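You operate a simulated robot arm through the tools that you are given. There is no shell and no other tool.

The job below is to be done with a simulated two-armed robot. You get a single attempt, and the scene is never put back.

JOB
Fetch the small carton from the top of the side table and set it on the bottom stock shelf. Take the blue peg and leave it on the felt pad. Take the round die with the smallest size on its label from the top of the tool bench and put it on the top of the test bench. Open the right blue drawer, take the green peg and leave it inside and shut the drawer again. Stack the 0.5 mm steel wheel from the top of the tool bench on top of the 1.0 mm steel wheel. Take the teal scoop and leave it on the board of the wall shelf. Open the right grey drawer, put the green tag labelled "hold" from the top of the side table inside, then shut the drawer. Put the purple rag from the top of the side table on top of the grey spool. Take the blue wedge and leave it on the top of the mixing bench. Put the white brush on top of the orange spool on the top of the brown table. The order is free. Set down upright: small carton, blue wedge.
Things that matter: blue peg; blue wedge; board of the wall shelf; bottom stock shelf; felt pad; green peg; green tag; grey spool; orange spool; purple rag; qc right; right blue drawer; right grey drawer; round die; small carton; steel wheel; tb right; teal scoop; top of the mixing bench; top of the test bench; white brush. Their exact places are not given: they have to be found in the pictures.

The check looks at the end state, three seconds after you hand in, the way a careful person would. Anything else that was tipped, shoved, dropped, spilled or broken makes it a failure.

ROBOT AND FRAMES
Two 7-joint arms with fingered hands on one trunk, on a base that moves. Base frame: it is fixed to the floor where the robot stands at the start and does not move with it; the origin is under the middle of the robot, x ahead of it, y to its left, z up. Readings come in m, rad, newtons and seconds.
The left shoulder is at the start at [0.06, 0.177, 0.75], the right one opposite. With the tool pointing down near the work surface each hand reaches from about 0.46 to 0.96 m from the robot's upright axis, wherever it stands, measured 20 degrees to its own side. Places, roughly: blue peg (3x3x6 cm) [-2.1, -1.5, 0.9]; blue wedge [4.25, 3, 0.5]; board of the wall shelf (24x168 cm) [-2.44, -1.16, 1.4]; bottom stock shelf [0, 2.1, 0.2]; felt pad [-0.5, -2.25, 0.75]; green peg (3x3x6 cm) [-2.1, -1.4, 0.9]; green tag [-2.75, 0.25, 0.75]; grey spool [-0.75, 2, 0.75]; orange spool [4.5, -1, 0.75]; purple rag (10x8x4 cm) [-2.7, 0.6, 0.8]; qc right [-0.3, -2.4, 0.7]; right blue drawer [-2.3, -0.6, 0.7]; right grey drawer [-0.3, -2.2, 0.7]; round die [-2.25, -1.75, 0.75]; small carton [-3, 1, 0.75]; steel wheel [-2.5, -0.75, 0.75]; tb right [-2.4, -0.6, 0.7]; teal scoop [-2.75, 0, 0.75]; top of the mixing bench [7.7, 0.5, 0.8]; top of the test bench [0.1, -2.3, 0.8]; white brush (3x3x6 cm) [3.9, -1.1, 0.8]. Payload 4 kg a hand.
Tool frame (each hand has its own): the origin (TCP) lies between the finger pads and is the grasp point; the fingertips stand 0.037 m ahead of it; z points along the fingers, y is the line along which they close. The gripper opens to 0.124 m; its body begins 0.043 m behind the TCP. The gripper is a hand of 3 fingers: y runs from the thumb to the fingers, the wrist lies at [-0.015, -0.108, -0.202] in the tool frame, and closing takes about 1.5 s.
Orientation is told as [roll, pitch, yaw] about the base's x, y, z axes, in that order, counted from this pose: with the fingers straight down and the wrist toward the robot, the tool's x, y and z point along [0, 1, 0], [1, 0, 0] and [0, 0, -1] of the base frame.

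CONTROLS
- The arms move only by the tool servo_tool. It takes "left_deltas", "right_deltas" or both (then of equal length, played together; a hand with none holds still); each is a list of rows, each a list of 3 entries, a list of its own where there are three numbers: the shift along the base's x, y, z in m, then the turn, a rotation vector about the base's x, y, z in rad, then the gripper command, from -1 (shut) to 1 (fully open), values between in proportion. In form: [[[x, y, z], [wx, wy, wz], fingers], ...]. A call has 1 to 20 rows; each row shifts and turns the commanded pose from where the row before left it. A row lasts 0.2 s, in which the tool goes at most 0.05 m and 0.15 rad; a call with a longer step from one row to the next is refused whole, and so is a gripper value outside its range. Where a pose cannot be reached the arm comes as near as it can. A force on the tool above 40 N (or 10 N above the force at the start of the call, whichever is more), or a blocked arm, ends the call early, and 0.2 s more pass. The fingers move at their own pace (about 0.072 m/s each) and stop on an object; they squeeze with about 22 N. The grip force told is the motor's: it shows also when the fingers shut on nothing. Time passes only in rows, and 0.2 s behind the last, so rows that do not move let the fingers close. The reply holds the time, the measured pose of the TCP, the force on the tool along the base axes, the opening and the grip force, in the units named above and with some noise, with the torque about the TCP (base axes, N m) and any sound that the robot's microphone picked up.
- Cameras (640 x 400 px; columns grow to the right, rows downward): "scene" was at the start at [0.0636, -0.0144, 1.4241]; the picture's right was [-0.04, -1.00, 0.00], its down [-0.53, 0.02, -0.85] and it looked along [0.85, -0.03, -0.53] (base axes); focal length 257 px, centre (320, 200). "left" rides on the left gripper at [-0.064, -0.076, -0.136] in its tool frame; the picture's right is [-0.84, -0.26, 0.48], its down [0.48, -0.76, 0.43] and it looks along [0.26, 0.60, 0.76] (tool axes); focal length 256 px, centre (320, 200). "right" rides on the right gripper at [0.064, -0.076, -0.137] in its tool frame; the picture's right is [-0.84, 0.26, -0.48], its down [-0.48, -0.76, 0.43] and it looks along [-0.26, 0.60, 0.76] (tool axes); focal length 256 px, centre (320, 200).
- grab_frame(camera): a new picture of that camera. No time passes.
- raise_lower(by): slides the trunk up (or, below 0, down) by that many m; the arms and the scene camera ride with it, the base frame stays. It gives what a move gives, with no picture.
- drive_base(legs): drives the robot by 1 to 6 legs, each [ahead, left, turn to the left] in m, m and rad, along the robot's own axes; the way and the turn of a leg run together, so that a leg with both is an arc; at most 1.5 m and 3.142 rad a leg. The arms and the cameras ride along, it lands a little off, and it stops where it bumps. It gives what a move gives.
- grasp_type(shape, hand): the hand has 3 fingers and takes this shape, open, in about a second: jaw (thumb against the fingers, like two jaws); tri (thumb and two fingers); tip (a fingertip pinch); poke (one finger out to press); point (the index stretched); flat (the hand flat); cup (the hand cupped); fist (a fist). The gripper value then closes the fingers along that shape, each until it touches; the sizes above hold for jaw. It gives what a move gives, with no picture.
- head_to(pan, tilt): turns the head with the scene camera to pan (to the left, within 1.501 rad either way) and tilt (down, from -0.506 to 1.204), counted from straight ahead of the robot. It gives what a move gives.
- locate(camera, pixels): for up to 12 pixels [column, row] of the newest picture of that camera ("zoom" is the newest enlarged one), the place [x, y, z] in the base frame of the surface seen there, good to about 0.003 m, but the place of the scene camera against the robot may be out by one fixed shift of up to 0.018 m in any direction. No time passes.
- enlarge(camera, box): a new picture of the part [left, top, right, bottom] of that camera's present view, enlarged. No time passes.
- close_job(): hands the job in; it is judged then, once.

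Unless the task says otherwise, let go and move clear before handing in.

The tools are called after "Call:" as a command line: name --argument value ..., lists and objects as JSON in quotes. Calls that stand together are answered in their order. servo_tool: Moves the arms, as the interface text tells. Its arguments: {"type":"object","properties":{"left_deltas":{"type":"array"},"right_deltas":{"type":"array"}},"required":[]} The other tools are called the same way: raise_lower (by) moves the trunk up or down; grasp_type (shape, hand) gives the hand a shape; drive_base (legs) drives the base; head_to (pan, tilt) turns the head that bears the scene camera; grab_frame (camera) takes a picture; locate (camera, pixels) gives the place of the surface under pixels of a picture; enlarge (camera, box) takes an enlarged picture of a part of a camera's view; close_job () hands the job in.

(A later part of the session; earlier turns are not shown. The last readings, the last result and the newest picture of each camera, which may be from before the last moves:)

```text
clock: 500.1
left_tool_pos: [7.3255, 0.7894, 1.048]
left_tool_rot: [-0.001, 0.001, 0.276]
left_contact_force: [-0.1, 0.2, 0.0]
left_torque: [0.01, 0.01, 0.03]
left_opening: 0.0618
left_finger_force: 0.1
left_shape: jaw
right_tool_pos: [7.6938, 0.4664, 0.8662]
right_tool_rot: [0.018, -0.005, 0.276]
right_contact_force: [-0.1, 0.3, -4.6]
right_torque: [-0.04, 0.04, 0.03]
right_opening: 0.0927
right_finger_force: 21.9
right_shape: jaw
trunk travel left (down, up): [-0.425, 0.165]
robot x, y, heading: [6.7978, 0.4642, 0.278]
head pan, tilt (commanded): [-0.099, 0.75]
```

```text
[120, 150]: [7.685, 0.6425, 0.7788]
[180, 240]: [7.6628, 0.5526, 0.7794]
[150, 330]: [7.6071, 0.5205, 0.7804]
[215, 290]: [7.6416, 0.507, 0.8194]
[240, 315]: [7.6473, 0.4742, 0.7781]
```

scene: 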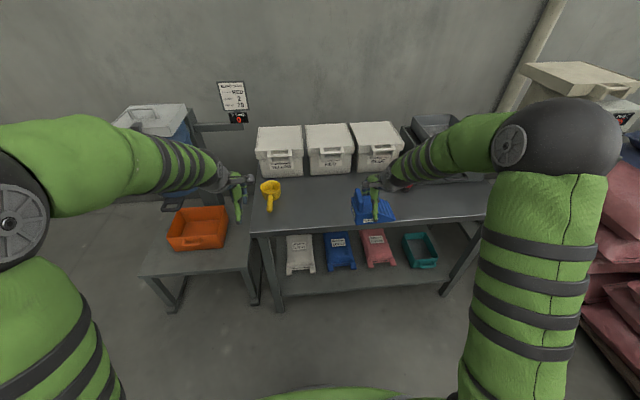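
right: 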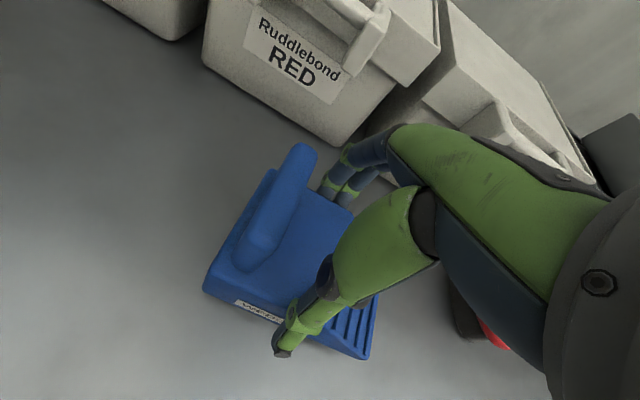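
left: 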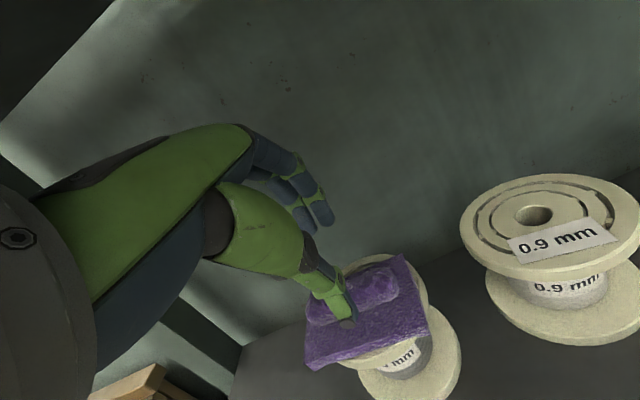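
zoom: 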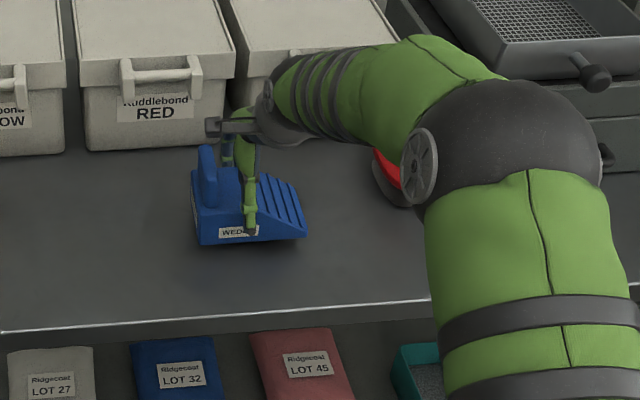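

The bench top is at 0.779 and the wedge's bottom about 2 cm above it. I'll set it down in small steps.

Call:
servo_tool --right_deltas '[[[0, 0, -0.01], [0, 0, 0], -1], [[0, 0, -0.005], [0, 0, 0], -1], [[0, 0, -0.003], [0, 0, 0], -1], [[0, 0, 0], [0, 0, 0], -1]]'

```text
clock: 501.1
left_tool_pos: [7.326, 0.7919, 1.0477]
left_tool_rot: [-0.002, 0.003, 0.278]
left_contact_force: [0.0, 0.2, 0.0]
left_torque: [-0.01, 0.01, 0.02]
left_opening: 0.0617
left_finger_force: 0.1
left_shape: jaw
right_tool_pos: [7.6941, 0.4661, 0.8489]
right_tool_rot: [0.018, -0.006, 0.278]
right_contact_force: [0.3, -1.4, -0.7]
right_torque: [-0.09, 0.2, 0.03]
right_opening: 0.0929
right_finger_force: 22.5
right_shape: jaw
trunk travel left (down, up): [-0.425, 0.165]
robot x, y, heading: [6.8005, 0.4651, 0.279]
head pan, tilt (commanded): [-0.099, 0.75]
```

Call:
servo_tool --right_deltas '[[[0, 0, -0.002], [0, 0, 0], -1], [[0, 0, 0], [0, 0, 0], -1]]'

```text
clock: 501.8
left_tool_pos: [7.3244, 0.7897, 1.0487]
left_tool_rot: [-0.001, 0.002, 0.277]
left_contact_force: [0.0, -0.5, 0.0]
left_torque: [-0.03, -0.03, 0.03]
left_opening: 0.0618
left_finger_force: 0.0
left_shape: jaw
right_tool_pos: [7.6942, 0.4654, 0.8476]
right_tool_rot: [0.017, -0.009, 0.276]
right_contact_force: [1.0, -1.9, 7.7]
right_torque: [-0.13, 0.3, -0.02]
right_opening: 0.093
right_finger_force: 21.9
right_shape: jaw
trunk travel left (down, up): [-0.425, 0.165]
robot x, y, heading: [6.8017, 0.4637, 0.279]
head pan, tilt (commanded): [-0.099, 0.75]
```

The wedge rests on the bench (8 N up). I'll open the fingers gradually and lift straight up.

Call:
servo_tool --right_deltas '[[[0, 0, 0], [0, 0, 0], 0.55], [[0, 0, 0], [0, 0, 0], 0.7], [[0, 0, 0], [0, 0, 0], 0.85], [[0, 0, 0], [0, 0, 0], 0.85], [[0, 0, 0.02], [0, 0, 0], 0.85], [[0, 0, 0.04], [0, 0, 0], 0.85], [[0, 0, 0.045], [0, 0, 0], 0.85], [[0, 0, 0.045], [0, 0, 0], 0.85], [[0, 0, 0.04], [0, 0, 0], 0.85]]'

Call:
grab_frame --camera "right"

Call:
enlarge --camera "scene" --box '[300, 130, 460, 250]'

```text
clock: 503.8
left_tool_pos: [7.3247, 0.7913, 1.0491]
left_tool_rot: [-0.003, 0.002, 0.279]
left_contact_force: [0.8, -0.1, 0.1]
left_torque: [0.03, -0.03, 0.0]
left_opening: 0.0617
left_finger_force: 0.1
left_shape: jaw
right_tool_pos: [7.6931, 0.4657, 1.0379]
right_tool_rot: [0.014, -0.003, 0.277]
right_contact_force: [-0.9, 0.2, 0.2]
right_torque: [0.01, 0.0, -0.03]
right_opening: 0.1146
right_finger_force: 0.0
right_shape: jaw
trunk travel left (down, up): [-0.425, 0.165]
robot x, y, heading: [6.7974, 0.4613, 0.276]
head pan, tilt (commanded): [-0.099, 0.75]
```

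```text
taken
```

right: 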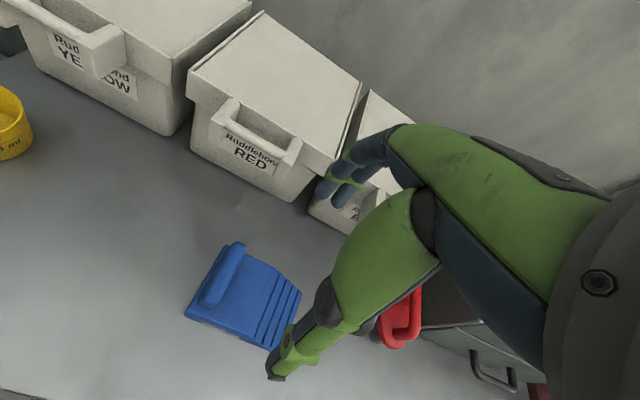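

```text
3.33 times, centred on (380, 190) of scene
```

zoom: 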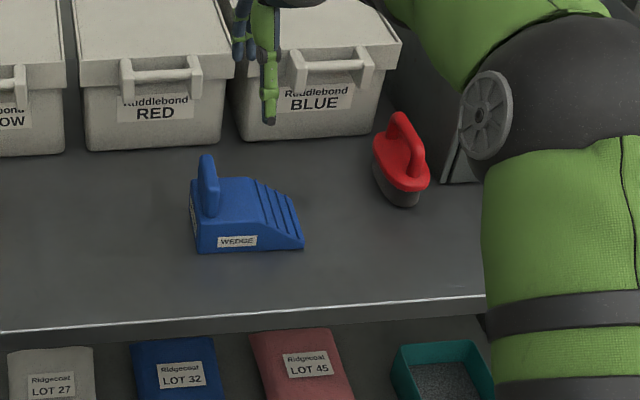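

The blue wedge stands upright on the mixing bench. Now the brush: I'll retract the hand, back off, turn round to face back down the hall and look for the brown table.

Call:
servo_tool --right_deltas '[[[-0.0385, -0.011, 0.01], [0, 0, 0], 0.3], [[-0.0385, -0.011, 0.01], [0, 0, 0], 0.0], [[-0.0385, -0.011, 0], [0, 0, 0], 0], [[-0.0385, -0.011, 0], [0, 0, 0], 0], [[-0.0385, -0.011, 0], [0, 0, 0], 0], [[-0.0385, -0.011, 0], [0, 0, 0], 0]]'

Call:
drive_base --legs '[[-0.65, 0, 0], [0, 0, 1.57], [0, 0, 1.57]]'

Call:
head_to --pan 0.2 --tilt 0.25

Call:
grab_frame --camera "scene"

Call:
head_to --pan 0.9 --tilt 0.25

Call:
grab_frame --camera "scene"

```text
clock: 505.1
left_tool_pos: [7.3248, 0.7896, 1.0488]
left_tool_rot: [-0.003, 0.002, 0.277]
left_contact_force: [-0.8, -0.2, -0.3]
left_torque: [-0.04, 0.03, -0.03]
left_opening: 0.0619
left_finger_force: 0.0
left_shape: jaw
right_tool_pos: [7.4627, 0.3995, 1.0586]
right_tool_rot: [0.017, -0.006, 0.278]
right_contact_force: [-0.5, -1.0, 0.0]
right_torque: [-0.01, 0.01, -0.01]
right_opening: 0.0625
right_finger_force: 0.1
right_shape: jaw
trunk travel left (down, up): [-0.425, 0.165]
robot x, y, heading: [6.7974, 0.4644, 0.283]
head pan, tilt (commanded): [-0.099, 0.75]
```

```text
clock: 516.4
left_tool_pos: [5.6445, -0.0268, 1.0482]
left_tool_rot: [-0.002, 0.002, -2.881]
left_contact_force: [0.7, 0.2, -0.6]
left_torque: [-0.02, 0.0, -0.01]
left_opening: 0.0618
left_finger_force: 0.0
left_shape: jaw
right_tool_pos: [5.5111, 0.3659, 1.0571]
right_tool_rot: [0.018, -0.006, -2.881]
right_contact_force: [-0.5, -0.4, 0.3]
right_torque: [0.03, 0.02, -0.02]
right_opening: 0.0623
right_finger_force: 0.0
right_shape: jaw
trunk travel left (down, up): [-0.425, 0.165]
robot x, y, heading: [6.1727, 0.2876, -2.882]
head pan, tilt (commanded): [-0.099, 0.75]
```

```text
clock: 517.3
left_tool_pos: [5.6442, -0.0272, 1.0476]
left_tool_rot: [-0.002, 0.0, -2.88]
left_contact_force: [0.5, 0.2, 0.0]
left_torque: [0.05, 0.05, 0.01]
left_opening: 0.0616
left_finger_force: 0.1
left_shape: jaw
right_tool_pos: [5.5121, 0.3657, 1.0576]
right_tool_rot: [0.019, -0.006, -2.884]
right_contact_force: [-0.3, 0.1, -0.5]
right_torque: [-0.02, -0.03, -0.01]
right_opening: 0.0623
right_finger_force: 0.1
right_shape: jaw
trunk travel left (down, up): [-0.425, 0.165]
robot x, y, heading: [6.1737, 0.2915, -2.881]
head pan, tilt (commanded): [0.201, 0.25]
```

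```text
taken
```

scene: 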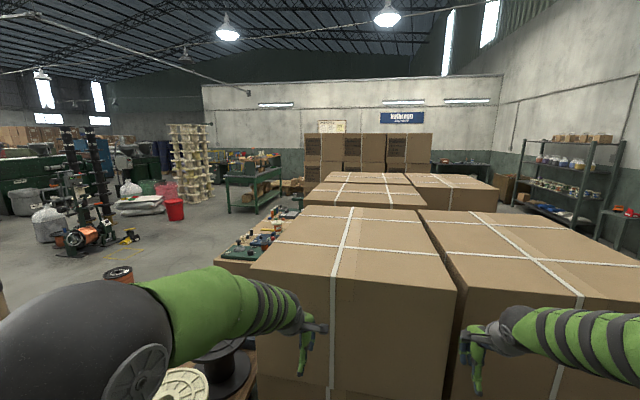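

```text
clock: 518.4
left_tool_pos: [5.6456, -0.0264, 1.0483]
left_tool_rot: [-0.001, 0.001, -2.881]
left_contact_force: [0.3, -0.5, 0.2]
left_torque: [0.02, 0.01, 0.03]
left_opening: 0.062
left_finger_force: 0.1
left_shape: jaw
right_tool_pos: [5.5122, 0.3657, 1.0579]
right_tool_rot: [0.017, -0.006, -2.882]
right_contact_force: [0.5, 0.3, 0.3]
right_torque: [0.0, 0.02, 0.0]
right_opening: 0.0623
right_finger_force: 0.1
right_shape: jaw
trunk travel left (down, up): [-0.425, 0.165]
robot x, y, heading: [6.1784, 0.2864, -2.883]
head pan, tilt (commanded): [0.901, 0.25]
```

```text
taken
```

scene: 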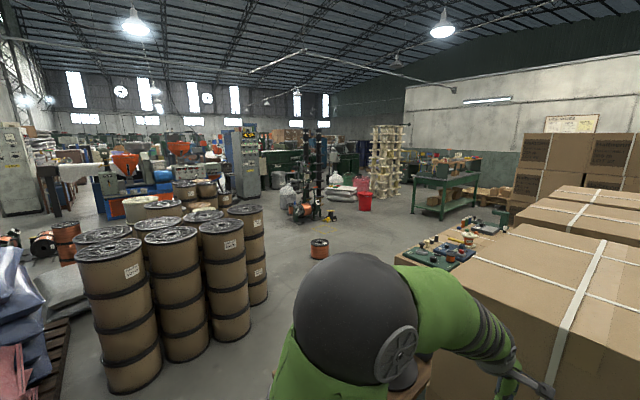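

The brown table with items shows at (395-530, 205-290), left behind the carton stack. My right hand is near the stack, so I'll back off a little first and then enlarge that area.

Call:
drive_base --legs '[[-0.15, 0.3, 0]]'

Call:
head_to --pan 0.7 --tilt 0.3

Call:
grab_frame --camera "scene"

Call:
enlarge --camera "scene" --box '[220, 180, 420, 320]'

```text
clock: 520.6
left_tool_pos: [5.8713, -0.2829, 1.0484]
left_tool_rot: [-0.003, 0.003, -2.88]
left_contact_force: [0.2, -0.6, -0.1]
left_torque: [-0.01, 0.0, 0.03]
left_opening: 0.0615
left_finger_force: 0.1
left_shape: jaw
right_tool_pos: [5.7364, 0.1102, 1.058]
right_tool_rot: [0.016, -0.005, -2.879]
right_contact_force: [-0.1, -0.3, 0.3]
right_torque: [-0.01, -0.03, -0.06]
right_opening: 0.0624
right_finger_force: 0.0
right_shape: jaw
trunk travel left (down, up): [-0.425, 0.165]
robot x, y, heading: [6.4032, 0.0342, -2.877]
head pan, tilt (commanded): [0.901, 0.25]
```

```text
clock: 521.3
left_tool_pos: [5.871, -0.2816, 1.0485]
left_tool_rot: [-0.001, 0.002, -2.88]
left_contact_force: [-0.1, 0.3, -0.1]
left_torque: [-0.01, 0.03, 0.04]
left_opening: 0.0618
left_finger_force: 0.0
left_shape: jaw
right_tool_pos: [5.7364, 0.1107, 1.0582]
right_tool_rot: [0.018, -0.005, -2.88]
right_contact_force: [0.0, 0.0, -1.4]
right_torque: [-0.01, -0.02, -0.02]
right_opening: 0.0623
right_finger_force: 0.1
right_shape: jaw
trunk travel left (down, up): [-0.425, 0.165]
robot x, y, heading: [6.3991, 0.0329, -2.876]
head pan, tilt (commanded): [0.7, 0.3]
```

```text
taken
```

scene: 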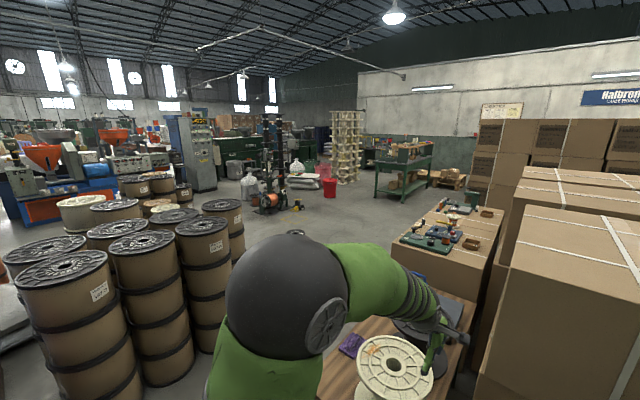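

```text
2.86 times, centred on (320, 250) of scene
```

zoom: 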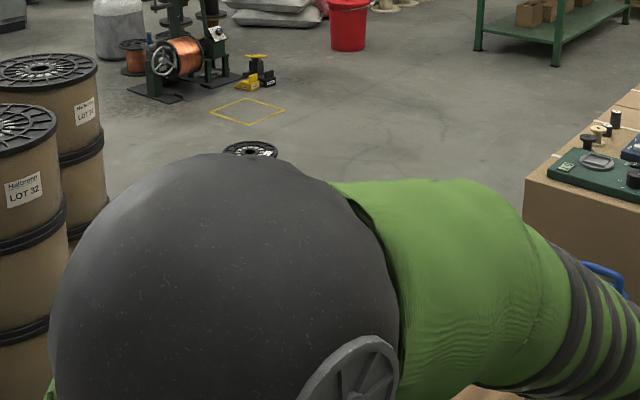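

A wooden-topped table with big spools shows at the lower middle (320-460, 310-400), mostly behind my arm. I'll locate it and lower the left arm for a clear view.

Call:
locate --camera "scene" --pixels '[[340, 375], [395, 365], [350, 345], [455, 320], [430, 330], [450, 240], [410, 250], [470, 340], [480, 300]]'

Call:
servo_tool --left_deltas '[[[0.02, 0, -0.045], [0, 0, 0], 0], [[0.02, 0, -0.045], [0, 0, 0], 0], [[0.0, 0, -0.045], [0, 0, 0], 0], [[0.0, 0, -0.045], [0, 0, 0], 0]]'

Call:
head_to --pan 0.45 --tilt 0.6

Call:
grab_frame --camera "scene"

Call:
grab_frame --camera "left"

```text
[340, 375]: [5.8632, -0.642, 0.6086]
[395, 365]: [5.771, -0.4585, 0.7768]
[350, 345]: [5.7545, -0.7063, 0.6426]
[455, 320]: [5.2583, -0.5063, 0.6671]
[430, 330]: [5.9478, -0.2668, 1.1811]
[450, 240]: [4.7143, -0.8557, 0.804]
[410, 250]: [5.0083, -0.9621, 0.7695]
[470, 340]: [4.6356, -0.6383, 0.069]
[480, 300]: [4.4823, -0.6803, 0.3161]
```

```text
clock: 522.3
left_tool_pos: [5.9099, -0.2822, 0.8684]
left_tool_rot: [-0.001, 0.001, -2.879]
left_contact_force: [0.7, 0.2, 0.1]
left_torque: [-0.02, 0.02, 0.02]
left_opening: 0.0619
left_finger_force: 0.1
left_shape: jaw
right_tool_pos: [5.736, 0.1094, 1.0579]
right_tool_rot: [0.016, -0.006, -2.878]
right_contact_force: [-0.5, -1.3, -0.8]
right_torque: [0.02, 0.0, -0.02]
right_opening: 0.0625
right_finger_force: 0.0
right_shape: jaw
trunk travel left (down, up): [-0.425, 0.165]
robot x, y, heading: [6.3968, 0.0378, -2.88]
head pan, tilt (commanded): [0.7, 0.3]
```

```text
clock: 523.1
left_tool_pos: [5.9103, -0.2817, 0.8699]
left_tool_rot: [0.0, 0.001, -2.881]
left_contact_force: [0.6, 0.0, 0.3]
left_torque: [-0.06, -0.04, -0.01]
left_opening: 0.0617
left_finger_force: 0.0
left_shape: jaw
right_tool_pos: [5.7369, 0.1094, 1.0579]
right_tool_rot: [0.018, -0.006, -2.88]
right_contact_force: [0.7, 0.8, 1.0]
right_torque: [0.01, 0.01, -0.01]
right_opening: 0.0621
right_finger_force: 0.2
right_shape: jaw
trunk travel left (down, up): [-0.425, 0.165]
robot x, y, heading: [6.4032, 0.0365, -2.88]
head pan, tilt (commanded): [0.45, 0.6]
```

```text
taken
```

scene: 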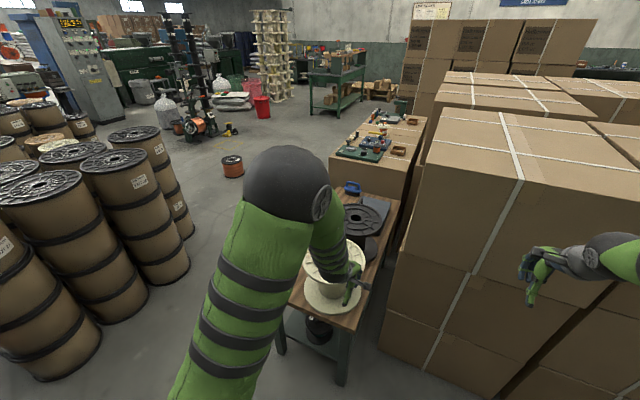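

```text
taken
```

left: 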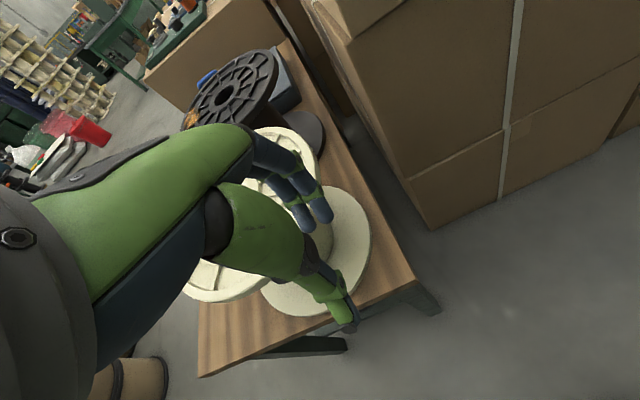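

The orange spool and brush should be on the brown counter further on (330-420, 115-190). I'll measure the passage between the barrels on the left and the wooden table.

Call:
enlarge --camera "scene" --box '[320, 90, 440, 200]'

Call:
locate --camera "scene" --pixels '[[185, 270], [150, 325], [100, 345], [240, 200], [280, 352], [345, 380], [335, 180], [425, 120], [330, 155], [385, 118], [232, 165], [205, 235]]'

```text
3.64 times, centred on (380, 145) of scene
```

zoom: 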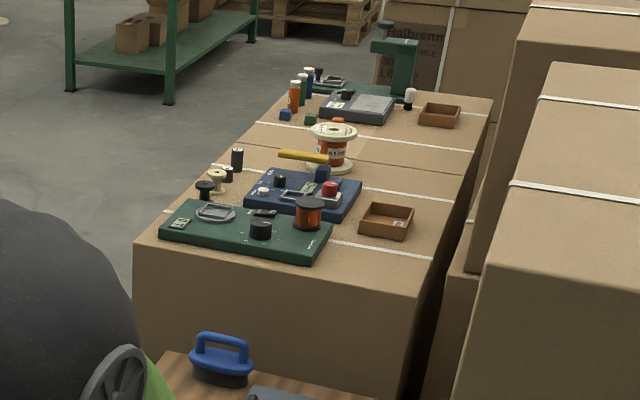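

```text
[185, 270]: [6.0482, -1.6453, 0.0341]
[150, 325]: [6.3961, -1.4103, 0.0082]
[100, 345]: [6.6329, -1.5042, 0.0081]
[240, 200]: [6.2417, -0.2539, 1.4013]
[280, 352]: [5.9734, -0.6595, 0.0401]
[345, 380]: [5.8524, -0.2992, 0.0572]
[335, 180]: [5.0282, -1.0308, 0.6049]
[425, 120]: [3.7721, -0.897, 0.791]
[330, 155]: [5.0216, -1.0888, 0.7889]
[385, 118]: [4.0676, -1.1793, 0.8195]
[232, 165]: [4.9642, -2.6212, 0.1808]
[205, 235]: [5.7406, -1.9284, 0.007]
```

The brown "table" is a block of strapped cartons with items on top (z about 0.79). The passage to it runs between the wooden table (u -2.27) and the barrels (u -3.1). I'll check barrel heights and what's on the brown table in detail.

Call:
locate --camera "scene" --pixels '[[130, 135], [110, 160], [40, 190], [150, 160], [383, 129], [376, 148], [410, 118], [372, 150], [160, 230], [180, 200], [60, 225], [345, 190]]'

Call:
enlarge --camera "scene" --box '[360, 105, 424, 150]'

```text
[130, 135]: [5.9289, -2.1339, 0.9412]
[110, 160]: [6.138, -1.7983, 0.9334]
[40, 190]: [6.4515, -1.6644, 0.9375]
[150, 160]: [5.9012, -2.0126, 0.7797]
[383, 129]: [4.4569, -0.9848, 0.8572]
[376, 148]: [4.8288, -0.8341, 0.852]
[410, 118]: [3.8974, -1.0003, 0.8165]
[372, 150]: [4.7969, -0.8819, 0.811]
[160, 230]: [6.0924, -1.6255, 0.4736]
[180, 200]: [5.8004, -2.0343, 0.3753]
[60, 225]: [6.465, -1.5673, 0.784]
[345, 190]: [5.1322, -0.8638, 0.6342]
```

```text
8.89 times, centred on (392, 128) of scene
```

zoom: 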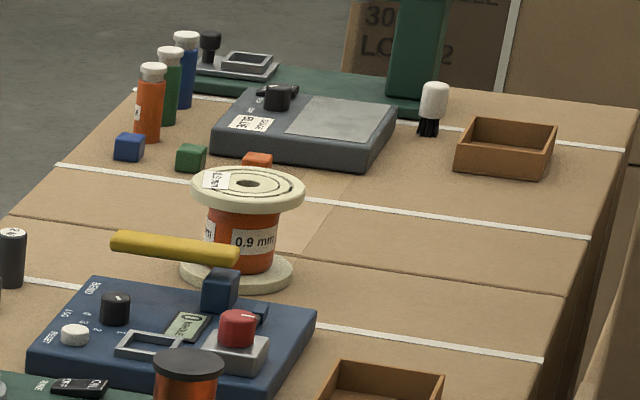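

The orange spool (cream flanges, 0.9 mm) is at about (4.457, -0.985) and the white brush at (3.90, -1.00). Barrel tops are at 0.94, below my elbows. I'll raise the left hand and move left to line up with the passage.

Call:
servo_tool --left_deltas '[[[0, 0, 0.045], [0, 0, 0], 0], [[0, 0, 0.045], [0, 0, 0], 0], [[0, 0, 0.045], [0, 0, 0], 0], [[0, 0, 0.045], [0, 0, 0], 0]]'

Call:
drive_base --legs '[[0, 0.5, 0.016], [0, 0.47, 0]]'

Call:
head_to --pan 0.1 --tilt 0.7

Call:
grab_frame --camera "scene"

Call:
locate --camera "scene" --pixels '[[160, 330], [200, 250], [240, 200], [260, 180], [420, 300], [400, 250], [390, 200], [320, 300], [320, 220], [100, 380], [450, 380]]'

```text
clock: 524.1
left_tool_pos: [5.9105, -0.2817, 1.0463]
left_tool_rot: [-0.004, 0.002, -2.881]
left_contact_force: [0.9, 0.0, 0.0]
left_torque: [0.01, 0.02, -0.01]
left_opening: 0.062
left_finger_force: 0.1
left_shape: jaw
right_tool_pos: [5.7378, 0.1104, 1.057]
right_tool_rot: [0.017, -0.007, -2.881]
right_contact_force: [-0.5, 0.3, 0.1]
right_torque: [0.0, -0.02, 0.03]
right_opening: 0.0624
right_finger_force: 0.0
right_shape: jaw
trunk travel left (down, up): [-0.425, 0.165]
robot x, y, heading: [6.4007, 0.0369, -2.876]
head pan, tilt (commanded): [0.45, 0.6]
```

```text
clock: 529.5
left_tool_pos: [6.1818, -1.228, 1.0478]
left_tool_rot: [-0.004, 0.001, -2.861]
left_contact_force: [0.5, 0.1, -0.1]
left_torque: [0.03, 0.0, 0.01]
left_opening: 0.0617
left_finger_force: 0.1
left_shape: jaw
right_tool_pos: [6.0012, -0.8385, 1.0576]
right_tool_rot: [0.015, -0.005, -2.86]
right_contact_force: [0.5, -0.6, -0.2]
right_torque: [0.0, 0.04, 0.03]
right_opening: 0.0623
right_finger_force: 0.1
right_shape: jaw
trunk travel left (down, up): [-0.425, 0.165]
robot x, y, heading: [6.6663, -0.8998, -2.859]
head pan, tilt (commanded): [0.45, 0.6]
```

```text
clock: 530.3
left_tool_pos: [6.1806, -1.2265, 1.0471]
left_tool_rot: [-0.003, 0.001, -2.861]
left_contact_force: [0.9, -0.4, -0.1]
left_torque: [0.01, 0.03, 0.01]
left_opening: 0.0617
left_finger_force: 0.0
left_shape: jaw
right_tool_pos: [6.0018, -0.8394, 1.0575]
right_tool_rot: [0.017, -0.006, -2.862]
right_contact_force: [0.2, 0.8, 0.7]
right_torque: [-0.01, 0.01, -0.01]
right_opening: 0.0625
right_finger_force: 0.0
right_shape: jaw
trunk travel left (down, up): [-0.425, 0.165]
robot x, y, heading: [6.6669, -0.9017, -2.862]
head pan, tilt (commanded): [0.099, 0.7]
```

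```text
taken
```

scene: 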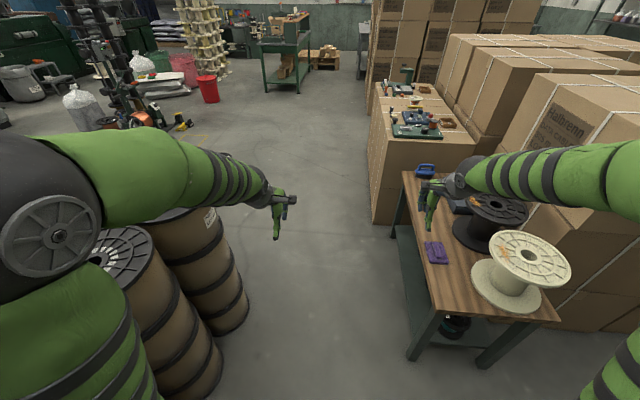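

```text
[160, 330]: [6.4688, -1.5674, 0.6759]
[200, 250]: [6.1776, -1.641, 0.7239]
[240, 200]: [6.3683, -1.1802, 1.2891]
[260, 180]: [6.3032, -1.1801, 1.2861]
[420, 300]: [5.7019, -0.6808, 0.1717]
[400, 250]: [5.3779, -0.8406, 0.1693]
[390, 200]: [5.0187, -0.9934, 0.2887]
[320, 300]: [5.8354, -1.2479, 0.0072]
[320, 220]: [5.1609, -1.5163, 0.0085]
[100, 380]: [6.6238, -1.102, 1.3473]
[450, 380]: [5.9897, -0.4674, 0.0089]
```

The passage ahead is clear. I'll go through it in stages, drifting left once past the barrels, and then look at the brown table.

Call:
drive_base --legs '[[0, 0.07, 0], [0.97, 0, 0], [0, 0.2, 0], [1.0, 0.2, 0]]'

Call:
head_to --pan -0.5 --tilt 0.5

Call:
grab_frame --camera "scene"

Call:
locate --camera "scene" --pixels '[[320, 200], [320, 250], [250, 200], [400, 200], [450, 220], [200, 150], [500, 250], [350, 150]]'

```text
clock: 531.5
left_tool_pos: [6.1958, -1.2944, 1.0468]
left_tool_rot: [-0.002, 0.002, -2.844]
left_contact_force: [-0.4, 0.2, 0.1]
left_torque: [0.0, 0.03, -0.01]
left_opening: 0.0619
left_finger_force: 0.0
left_shape: jaw
right_tool_pos: [6.0081, -0.9097, 1.0575]
right_tool_rot: [0.018, -0.006, -2.844]
right_contact_force: [-1.3, 0.0, 0.0]
right_torque: [0.01, -0.01, -0.04]
right_opening: 0.0624
right_finger_force: 0.1
right_shape: jaw
trunk travel left (down, up): [-0.425, 0.165]
robot x, y, heading: [6.6748, -0.9588, -2.848]
head pan, tilt (commanded): [0.099, 0.7]
stopped in leg 1: the robot was blocked; the commanded pose is now the measured one
```

```text
clock: 532.5
left_tool_pos: [6.1933, -1.2945, 1.0461]
left_tool_rot: [-0.001, 0.002, -2.846]
left_contact_force: [0.1, 0.0, -0.7]
left_torque: [0.0, -0.02, 0.05]
left_opening: 0.0617
left_finger_force: 0.1
left_shape: jaw
right_tool_pos: [6.0078, -0.9088, 1.0575]
right_tool_rot: [0.016, -0.006, -2.844]
right_contact_force: [-0.3, -0.1, -0.3]
right_torque: [0.0, -0.03, -0.02]
right_opening: 0.0624
right_finger_force: 0.1
right_shape: jaw
trunk travel left (down, up): [-0.425, 0.165]
robot x, y, heading: [6.6798, -0.9635, -2.84]
head pan, tilt (commanded): [-0.499, 0.499]
```

```text
taken
```

scene: 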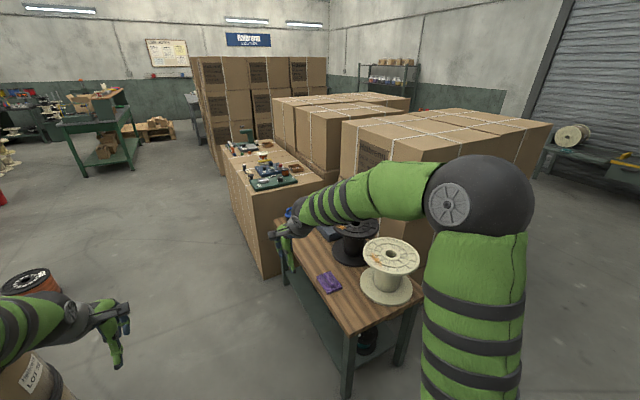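

```text
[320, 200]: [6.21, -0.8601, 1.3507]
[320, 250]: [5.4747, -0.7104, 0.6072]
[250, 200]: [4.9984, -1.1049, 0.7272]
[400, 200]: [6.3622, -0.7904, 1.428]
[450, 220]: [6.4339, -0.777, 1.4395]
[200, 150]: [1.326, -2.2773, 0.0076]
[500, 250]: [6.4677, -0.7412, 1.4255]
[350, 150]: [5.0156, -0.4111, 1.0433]
```

Moving left was blocked after 6 cm, so I'm touching something on my left. I'll look down to that side before doing anything else.

Call:
head_to --pan 1.3 --tilt 1.0

Call:
grab_frame --camera "scene"

Call:
head_to --pan 0.6 --tilt 1.15

Call:
grab_frame --camera "scene"

```text
clock: 534.3
left_tool_pos: [6.1938, -1.2945, 1.0456]
left_tool_rot: [-0.002, 0.003, -2.845]
left_contact_force: [-1.0, -0.6, -0.5]
left_torque: [0.02, -0.01, 0.0]
left_opening: 0.0619
left_finger_force: 0.2
left_shape: jaw
right_tool_pos: [6.0077, -0.9091, 1.0583]
right_tool_rot: [0.017, -0.005, -2.845]
right_contact_force: [0.2, -1.0, -0.4]
right_torque: [-0.03, 0.01, -0.01]
right_opening: 0.0624
right_finger_force: 0.1
right_shape: jaw
trunk travel left (down, up): [-0.425, 0.165]
robot x, y, heading: [6.672, -0.9618, -2.845]
head pan, tilt (commanded): [1.3, 1.0]
```

```text
taken
```

scene: 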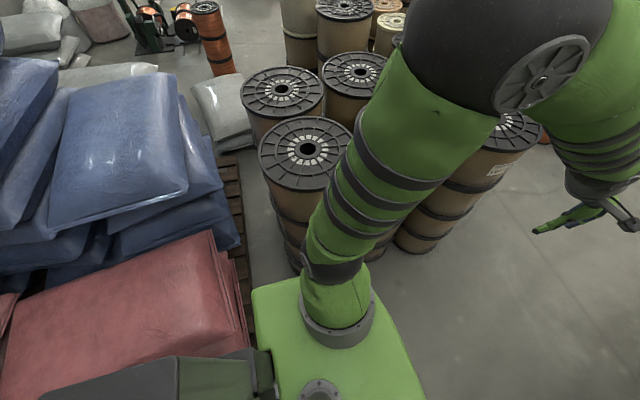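

```text
clock: 535.4
left_tool_pos: [6.1934, -1.2942, 1.0467]
left_tool_rot: [-0.002, 0.003, -2.844]
left_contact_force: [-0.7, -0.6, 0.5]
left_torque: [0.0, 0.01, 0.0]
left_opening: 0.0619
left_finger_force: 0.2
left_shape: jaw
right_tool_pos: [6.008, -0.9086, 1.0576]
right_tool_rot: [0.018, -0.005, -2.844]
right_contact_force: [0.4, -0.6, 0.5]
right_torque: [0.02, 0.0, 0.0]
right_opening: 0.0625
right_finger_force: 0.0
right_shape: jaw
trunk travel left (down, up): [-0.425, 0.165]
robot x, y, heading: [6.6726, -0.9623, -2.841]
head pan, tilt (commanded): [0.6, 1.15]
```

```text
taken
```

scene: 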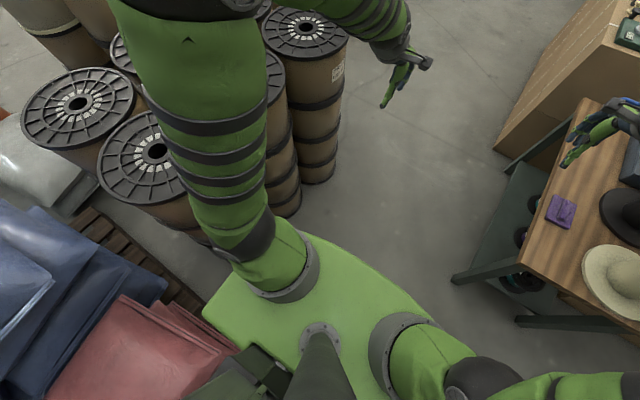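

I've touched the sack pallet or a barrel on my left; nothing has visibly shifted. I'll move back right 6 cm, straighten, and go forward through the passage.

Call:
drive_base --legs '[[0, -0.06, -0.02]]'

Call:
drive_base --legs '[[0.5, 0.0, 0]]'

Call:
grab_frame --camera "scene"

```text
clock: 536.3
left_tool_pos: [6.1704, -1.2257, 1.0459]
left_tool_rot: [0.0, 0.002, -2.865]
left_contact_force: [-0.5, 0.0, 0.7]
left_torque: [-0.03, 0.01, 0.02]
left_opening: 0.0616
left_finger_force: 0.1
left_shape: jaw
right_tool_pos: [5.9917, -0.8362, 1.0575]
right_tool_rot: [0.018, -0.005, -2.864]
right_contact_force: [-0.6, 0.0, 0.0]
right_torque: [-0.01, 0.02, 0.03]
right_opening: 0.0622
right_finger_force: 0.2
right_shape: jaw
trunk travel left (down, up): [-0.425, 0.165]
robot x, y, heading: [6.6569, -0.9035, -2.864]
head pan, tilt (commanded): [0.6, 1.15]
```

```text
clock: 539.3
left_tool_pos: [5.6967, -1.3659, 1.0468]
left_tool_rot: [-0.001, 0.001, -2.859]
left_contact_force: [-0.5, -0.2, -0.2]
left_torque: [-0.01, 0.0, 0.02]
left_opening: 0.062
left_finger_force: 0.0
left_shape: jaw
right_tool_pos: [5.516, -0.977, 1.0575]
right_tool_rot: [0.019, -0.004, -2.86]
right_contact_force: [0.2, 0.1, 0.3]
right_torque: [0.0, -0.05, 0.01]
right_opening: 0.0621
right_finger_force: 0.0
right_shape: jaw
trunk travel left (down, up): [-0.425, 0.165]
robot x, y, heading: [6.1823, -1.0385, -2.861]
head pan, tilt (commanded): [0.6, 1.15]
```

```text
taken
```

scene: 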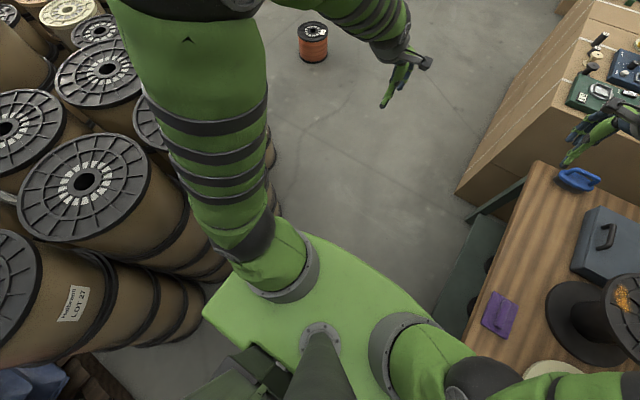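

Still clear on both sides. I'll continue forward another 0.5 m, then drift left.

Call:
drive_base --legs '[[0.5, 0.0, 0], [0.2, 0.15, 0], [0.5, 0.3, 0]]'

Call:
head_to --pan -0.4 --tilt 0.6

Call:
grab_frame --camera "scene"

```text
clock: 546.5
left_tool_pos: [4.6717, -2.1224, 1.0459]
left_tool_rot: [-0.001, 0.002, -2.866]
left_contact_force: [0.2, -0.6, -0.6]
left_torque: [0.01, -0.01, -0.05]
left_opening: 0.0616
left_finger_force: 0.0
left_shape: jaw
right_tool_pos: [4.4942, -1.7335, 1.0582]
right_tool_rot: [0.017, -0.005, -2.866]
right_contact_force: [0.2, 0.4, -0.5]
right_torque: [0.01, 0.0, 0.0]
right_opening: 0.0622
right_finger_force: 0.0
right_shape: jaw
trunk travel left (down, up): [-0.425, 0.165]
robot x, y, heading: [5.1617, -1.7953, -2.867]
head pan, tilt (commanded): [0.6, 1.15]
```

```text
clock: 547.8
left_tool_pos: [4.672, -2.1227, 1.0473]
left_tool_rot: [-0.002, 0.002, -2.865]
left_contact_force: [1.1, -0.5, -0.7]
left_torque: [0.02, 0.02, -0.02]
left_opening: 0.0616
left_finger_force: 0.0
left_shape: jaw
right_tool_pos: [4.4944, -1.7347, 1.0585]
right_tool_rot: [0.018, -0.005, -2.866]
right_contact_force: [0.8, 0.1, -0.2]
right_torque: [-0.01, 0.02, 0.0]
right_opening: 0.0621
right_finger_force: 0.1
right_shape: jaw
trunk travel left (down, up): [-0.425, 0.165]
robot x, y, heading: [5.1614, -1.8011, -2.865]
head pan, tilt (commanded): [-0.4, 0.6]
```

```text
taken
```

scene: 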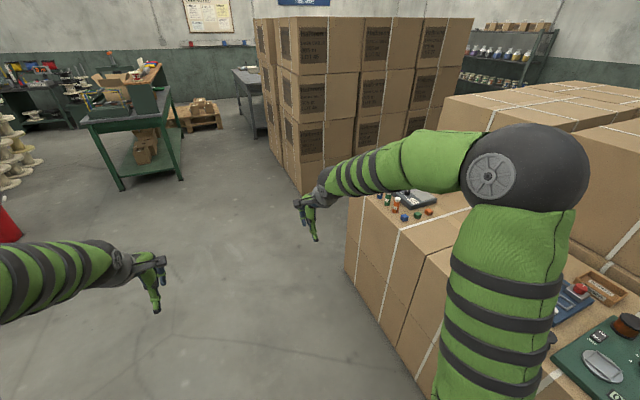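

I'm past the barrels beside the brown table. I'll go forward 1.15 m and turn right to face it.

Call:
drive_base --legs '[[1.15, 0.05, 0], [0, 0, -1.571]]'

Call:
head_to --pan -0.3 --tilt 0.55

Call:
grab_frame --camera "scene"

Call:
enlarge --camera "scene" --box '[220, 160, 480, 320]'

```text
clock: 557.5
left_tool_pos: [3.7367, -1.6803, 1.0469]
left_tool_rot: [-0.002, 0.001, 1.845]
left_contact_force: [-0.6, 0.3, -0.3]
left_torque: [0.0, 0.02, -0.01]
left_opening: 0.0619
left_finger_force: 0.1
left_shape: jaw
right_tool_pos: [4.1264, -1.5035, 1.0571]
right_tool_rot: [0.017, -0.005, 1.845]
right_contact_force: [0.5, -0.2, 0.5]
right_torque: [0.03, 0.02, -0.03]
right_opening: 0.0623
right_finger_force: 0.1
right_shape: jaw
trunk travel left (down, up): [-0.425, 0.165]
robot x, y, heading: [4.0556, -2.1717, 1.844]
head pan, tilt (commanded): [-0.4, 0.6]
```

```text
clock: 558.2
left_tool_pos: [3.7367, -1.6809, 1.0474]
left_tool_rot: [-0.002, 0.003, 1.845]
left_contact_force: [-0.3, -0.5, -0.3]
left_torque: [0.0, 0.0, -0.01]
left_opening: 0.0619
left_finger_force: 0.0
left_shape: jaw
right_tool_pos: [4.1271, -1.5029, 1.0586]
right_tool_rot: [0.016, -0.004, 1.845]
right_contact_force: [-0.3, 0.7, 0.4]
right_torque: [0.0, 0.0, -0.03]
right_opening: 0.0622
right_finger_force: 0.1
right_shape: jaw
trunk travel left (down, up): [-0.425, 0.165]
robot x, y, heading: [4.0609, -2.1671, 1.842]
head pan, tilt (commanded): [-0.3, 0.55]
```

```text
taken
```

scene: 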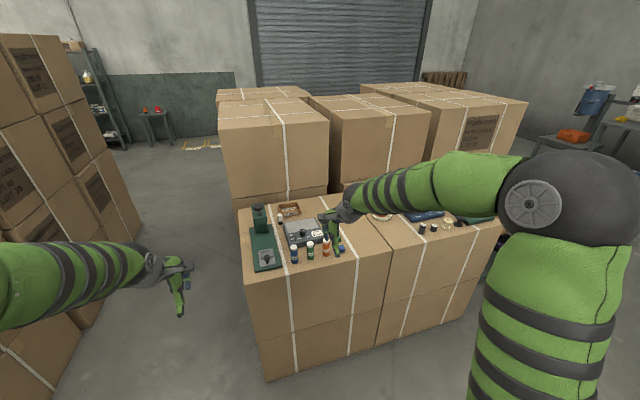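

```text
2.46 times, centred on (350, 240) of scene
```

zoom: 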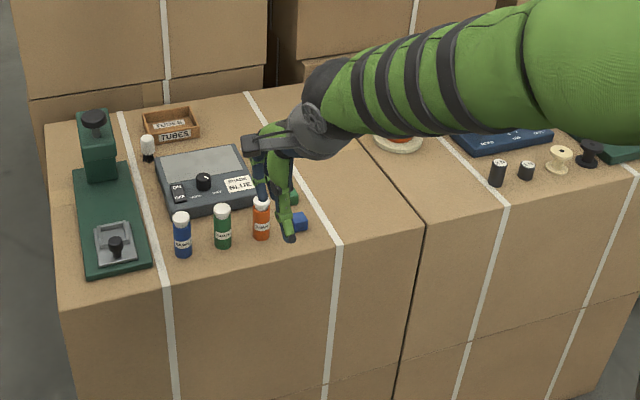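

The white brush is at zoom (148,147), beside the green press, at the back left of the brown table. I'll locate it and the table edge.

Call:
locate --camera "zoom" --pixels '[[148, 140], [148, 150], [148, 158], [75, 285], [380, 230], [100, 118], [95, 160], [180, 130], [395, 140], [60, 320], [190, 190], [20, 300]]'

Call:
enlarge --camera "scene" --box '[250, 190, 314, 250]'

```text
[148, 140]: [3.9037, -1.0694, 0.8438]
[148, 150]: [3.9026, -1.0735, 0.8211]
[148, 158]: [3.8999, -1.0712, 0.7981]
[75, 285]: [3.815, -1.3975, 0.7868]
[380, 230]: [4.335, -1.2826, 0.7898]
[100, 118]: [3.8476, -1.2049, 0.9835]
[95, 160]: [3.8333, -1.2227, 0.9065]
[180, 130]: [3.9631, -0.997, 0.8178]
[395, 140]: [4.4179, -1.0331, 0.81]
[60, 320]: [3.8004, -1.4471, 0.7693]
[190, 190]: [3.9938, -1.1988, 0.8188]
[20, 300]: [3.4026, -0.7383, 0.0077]
```

```text
6.67 times, centred on (282, 220) of scene
```

zoom: 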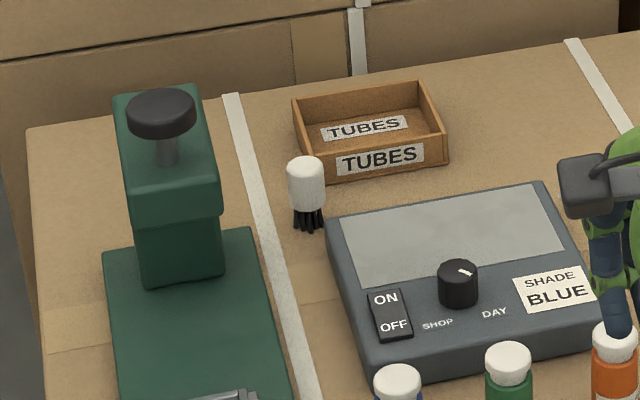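

The brush stands at about (3.904, -1.069) with its top at z 0.836 (corrected), close to the green press and a TUBES tray. Before going in I'll check the tall stack at my left against my left arm.

Call:
locate --camera "scene" --pixels '[[135, 220], [100, 150], [70, 250], [20, 320], [130, 240], [60, 290]]'

Call:
locate --camera "zoom" --pixels '[[305, 165], [290, 180], [322, 180], [308, 222], [330, 180], [297, 115], [440, 150], [215, 240], [140, 240], [440, 95], [380, 160], [330, 230]]'

```text
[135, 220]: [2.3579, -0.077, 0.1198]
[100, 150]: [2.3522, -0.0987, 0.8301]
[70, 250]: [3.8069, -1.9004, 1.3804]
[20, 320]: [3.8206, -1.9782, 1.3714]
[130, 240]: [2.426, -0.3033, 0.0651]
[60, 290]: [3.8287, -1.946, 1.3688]
```

```text
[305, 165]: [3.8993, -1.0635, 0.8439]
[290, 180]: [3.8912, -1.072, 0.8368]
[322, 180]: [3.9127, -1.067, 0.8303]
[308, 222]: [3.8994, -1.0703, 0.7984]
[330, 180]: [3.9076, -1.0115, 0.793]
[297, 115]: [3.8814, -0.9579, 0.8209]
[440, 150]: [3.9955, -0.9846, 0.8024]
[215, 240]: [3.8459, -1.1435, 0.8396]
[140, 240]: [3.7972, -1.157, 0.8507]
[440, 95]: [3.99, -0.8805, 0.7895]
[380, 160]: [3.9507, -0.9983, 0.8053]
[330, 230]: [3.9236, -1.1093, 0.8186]
```

The stack is well clear. I'll drive forward 0.35 m and look at the brush with the right hand camera.

Call:
drive_base --legs '[[0.35, 0, 0.005]]'

Call:
grab_frame --camera "right"

Call:
head_to --pan -0.2 --tilt 0.8

Call:
grab_frame --camera "scene"

```text
clock: 560.5
left_tool_pos: [3.6378, -1.3424, 1.0459]
left_tool_rot: [-0.003, 0.0, 1.85]
left_contact_force: [-0.4, 0.1, -0.3]
left_torque: [-0.03, -0.01, -0.02]
left_opening: 0.0619
left_finger_force: 0.0
left_shape: jaw
right_tool_pos: [4.0255, -1.1622, 1.057]
right_tool_rot: [0.017, -0.005, 1.852]
right_contact_force: [1.3, -0.2, -0.4]
right_torque: [-0.01, -0.05, 0.01]
right_opening: 0.0622
right_finger_force: 0.1
right_shape: jaw
trunk travel left (down, up): [-0.425, 0.165]
robot x, y, heading: [3.9641, -1.8314, 1.851]
head pan, tilt (commanded): [-0.3, 0.55]
```

```text
taken
```

right: 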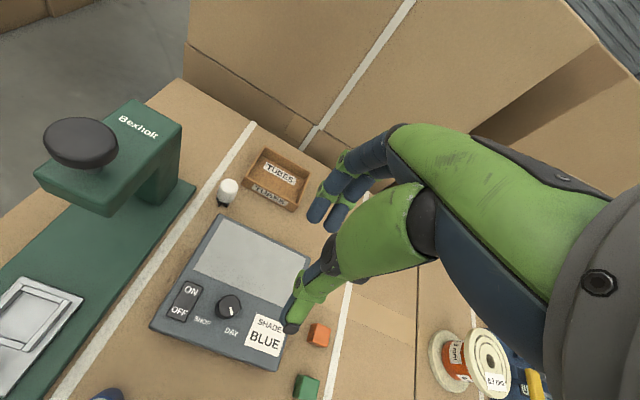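

```text
clock: 561.2
left_tool_pos: [3.6375, -1.3422, 1.0465]
left_tool_rot: [-0.001, 0.002, 1.849]
left_contact_force: [-0.5, 0.3, 0.2]
left_torque: [0.01, -0.02, -0.01]
left_opening: 0.0618
left_finger_force: 0.1
left_shape: jaw
right_tool_pos: [4.0263, -1.1641, 1.0569]
right_tool_rot: [0.018, -0.006, 1.848]
right_contact_force: [-0.3, -0.3, -1.3]
right_torque: [0.0, -0.02, -0.01]
right_opening: 0.0622
right_finger_force: 0.1
right_shape: jaw
trunk travel left (down, up): [-0.425, 0.165]
robot x, y, heading: [3.9606, -1.8266, 1.852]
head pan, tilt (commanded): [-0.201, 0.799]
```

```text
taken
```

scene: 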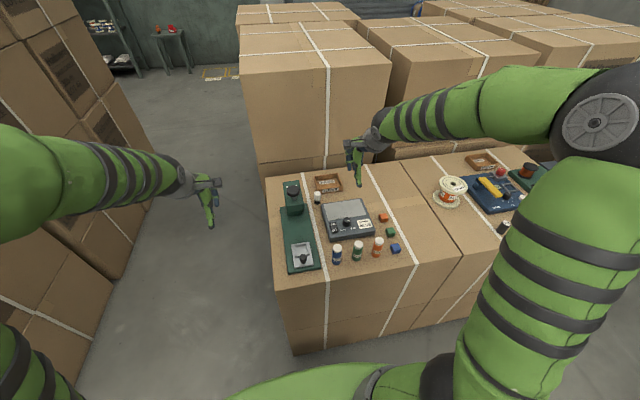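

The brush is at right-camera (228,190) and the orange spool at scene (453,190). I'll measure the brush closely.

Call:
enlarge --camera "right" --box '[200, 165, 264, 215]'

Call:
locate --camera "zoom" --pixels '[[290, 150], [250, 160], [330, 155], [290, 130], [285, 190], [285, 230], [262, 300], [290, 320], [430, 140], [480, 230], [370, 330], [280, 270]]'

```text
8.00 times, centred on (232, 190) of right
```

zoom: 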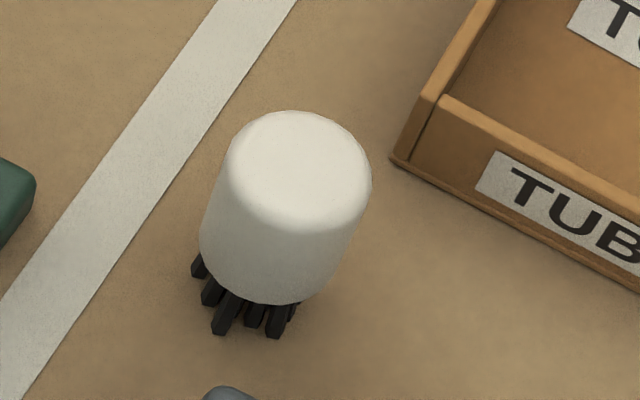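

```text
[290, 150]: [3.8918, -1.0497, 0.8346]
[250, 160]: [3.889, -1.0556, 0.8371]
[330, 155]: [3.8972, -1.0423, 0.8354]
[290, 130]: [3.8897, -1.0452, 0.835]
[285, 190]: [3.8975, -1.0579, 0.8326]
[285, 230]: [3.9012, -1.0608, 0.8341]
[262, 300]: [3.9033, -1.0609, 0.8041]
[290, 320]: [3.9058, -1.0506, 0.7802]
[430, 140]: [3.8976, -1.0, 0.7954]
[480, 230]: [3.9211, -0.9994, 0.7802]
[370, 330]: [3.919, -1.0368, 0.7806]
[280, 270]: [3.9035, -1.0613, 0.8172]
```

The brush's top centre is about (3.8945, -1.0515, 0.835) on a table at 0.780. I'll move the right hand above it, turned 0.35 rad so the wrist stays clear of the green press.

Call:
servo_tool --right_deltas '[[[-0.032, 0.028, -0.015], [0, 0, 0.09], -0.1], [[-0.033, 0.0282, -0.015], [0, 0, 0.09], -0.1], [[-0.033, 0.0282, -0.02], [0, 0, 0.09], -0.1], [[-0.0338, 0.0282, -0.02], [0, 0, 0.08], -0.1], [[0, 0, -0.02], [0, 0, 0], -0.1], [[0, 0, 0], [0, 0, 0], -0.1]]'

Call:
grab_frame --camera "right"

Call:
enlarge --camera "right" --box '[225, 250, 305, 310]'

Call:
enlarge --camera "scene" --box '[260, 130, 400, 270]'

```text
clock: 562.6
left_tool_pos: [3.6367, -1.3426, 1.047]
left_tool_rot: [-0.002, 0.003, 1.851]
left_contact_force: [-0.7, 0.9, 0.8]
left_torque: [-0.01, -0.01, -0.05]
left_opening: 0.0619
left_finger_force: 0.0
left_shape: jaw
right_tool_pos: [3.8953, -1.0495, 0.9665]
right_tool_rot: [0.017, -0.004, 2.201]
right_contact_force: [-0.2, 0.3, -0.2]
right_torque: [0.02, 0.06, -0.03]
right_opening: 0.0559
right_finger_force: 0.0
right_shape: jaw
trunk travel left (down, up): [-0.425, 0.165]
robot x, y, heading: [3.9646, -1.8255, 1.85]
head pan, tilt (commanded): [-0.201, 0.799]
```

```text
taken
```

right: 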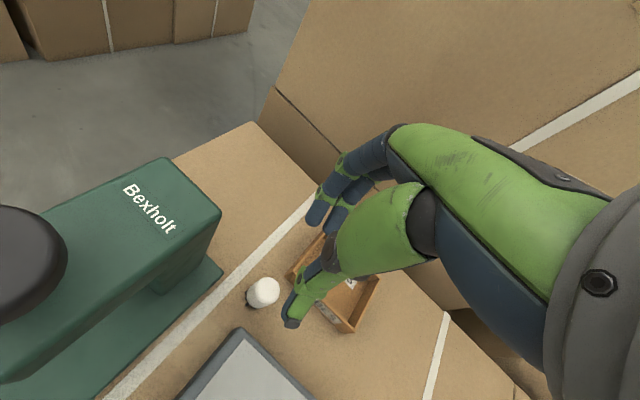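

```text
6.67 times, centred on (265, 280) of right
```

zoom: 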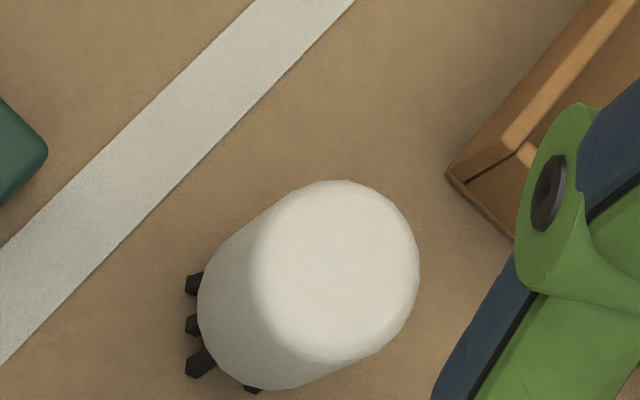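

```text
2.86 times, centred on (330, 200) of scene
```

zoom: 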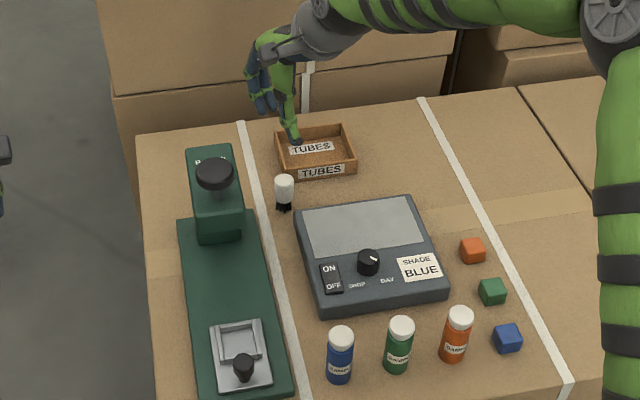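

The brush top is at (268,290), close to the expected (266,285). I'll fine-locate it.

Call:
locate --camera "zoom" --pixels '[[340, 270], [270, 275], [412, 270], [340, 190], [340, 355], [300, 340], [390, 330], [385, 210]]'

```text
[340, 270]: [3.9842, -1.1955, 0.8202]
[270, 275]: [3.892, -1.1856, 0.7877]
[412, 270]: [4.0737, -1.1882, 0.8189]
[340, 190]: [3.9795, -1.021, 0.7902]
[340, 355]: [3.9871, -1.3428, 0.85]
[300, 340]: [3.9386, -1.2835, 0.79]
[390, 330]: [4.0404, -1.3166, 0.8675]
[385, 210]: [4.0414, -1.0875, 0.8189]
```

That used the scene zoom; I'll locate it in the right camera picture instead.

Call:
locate --camera "right" --pixels '[[268, 290], [258, 291], [278, 290], [268, 279], [268, 302], [262, 282], [275, 300], [275, 282]]'

```text
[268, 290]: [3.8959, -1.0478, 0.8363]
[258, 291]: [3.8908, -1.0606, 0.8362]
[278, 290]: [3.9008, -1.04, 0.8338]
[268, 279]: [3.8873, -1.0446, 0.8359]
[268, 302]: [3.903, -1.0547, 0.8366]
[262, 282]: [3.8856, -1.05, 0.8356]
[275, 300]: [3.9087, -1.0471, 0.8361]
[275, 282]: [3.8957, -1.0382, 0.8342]
```

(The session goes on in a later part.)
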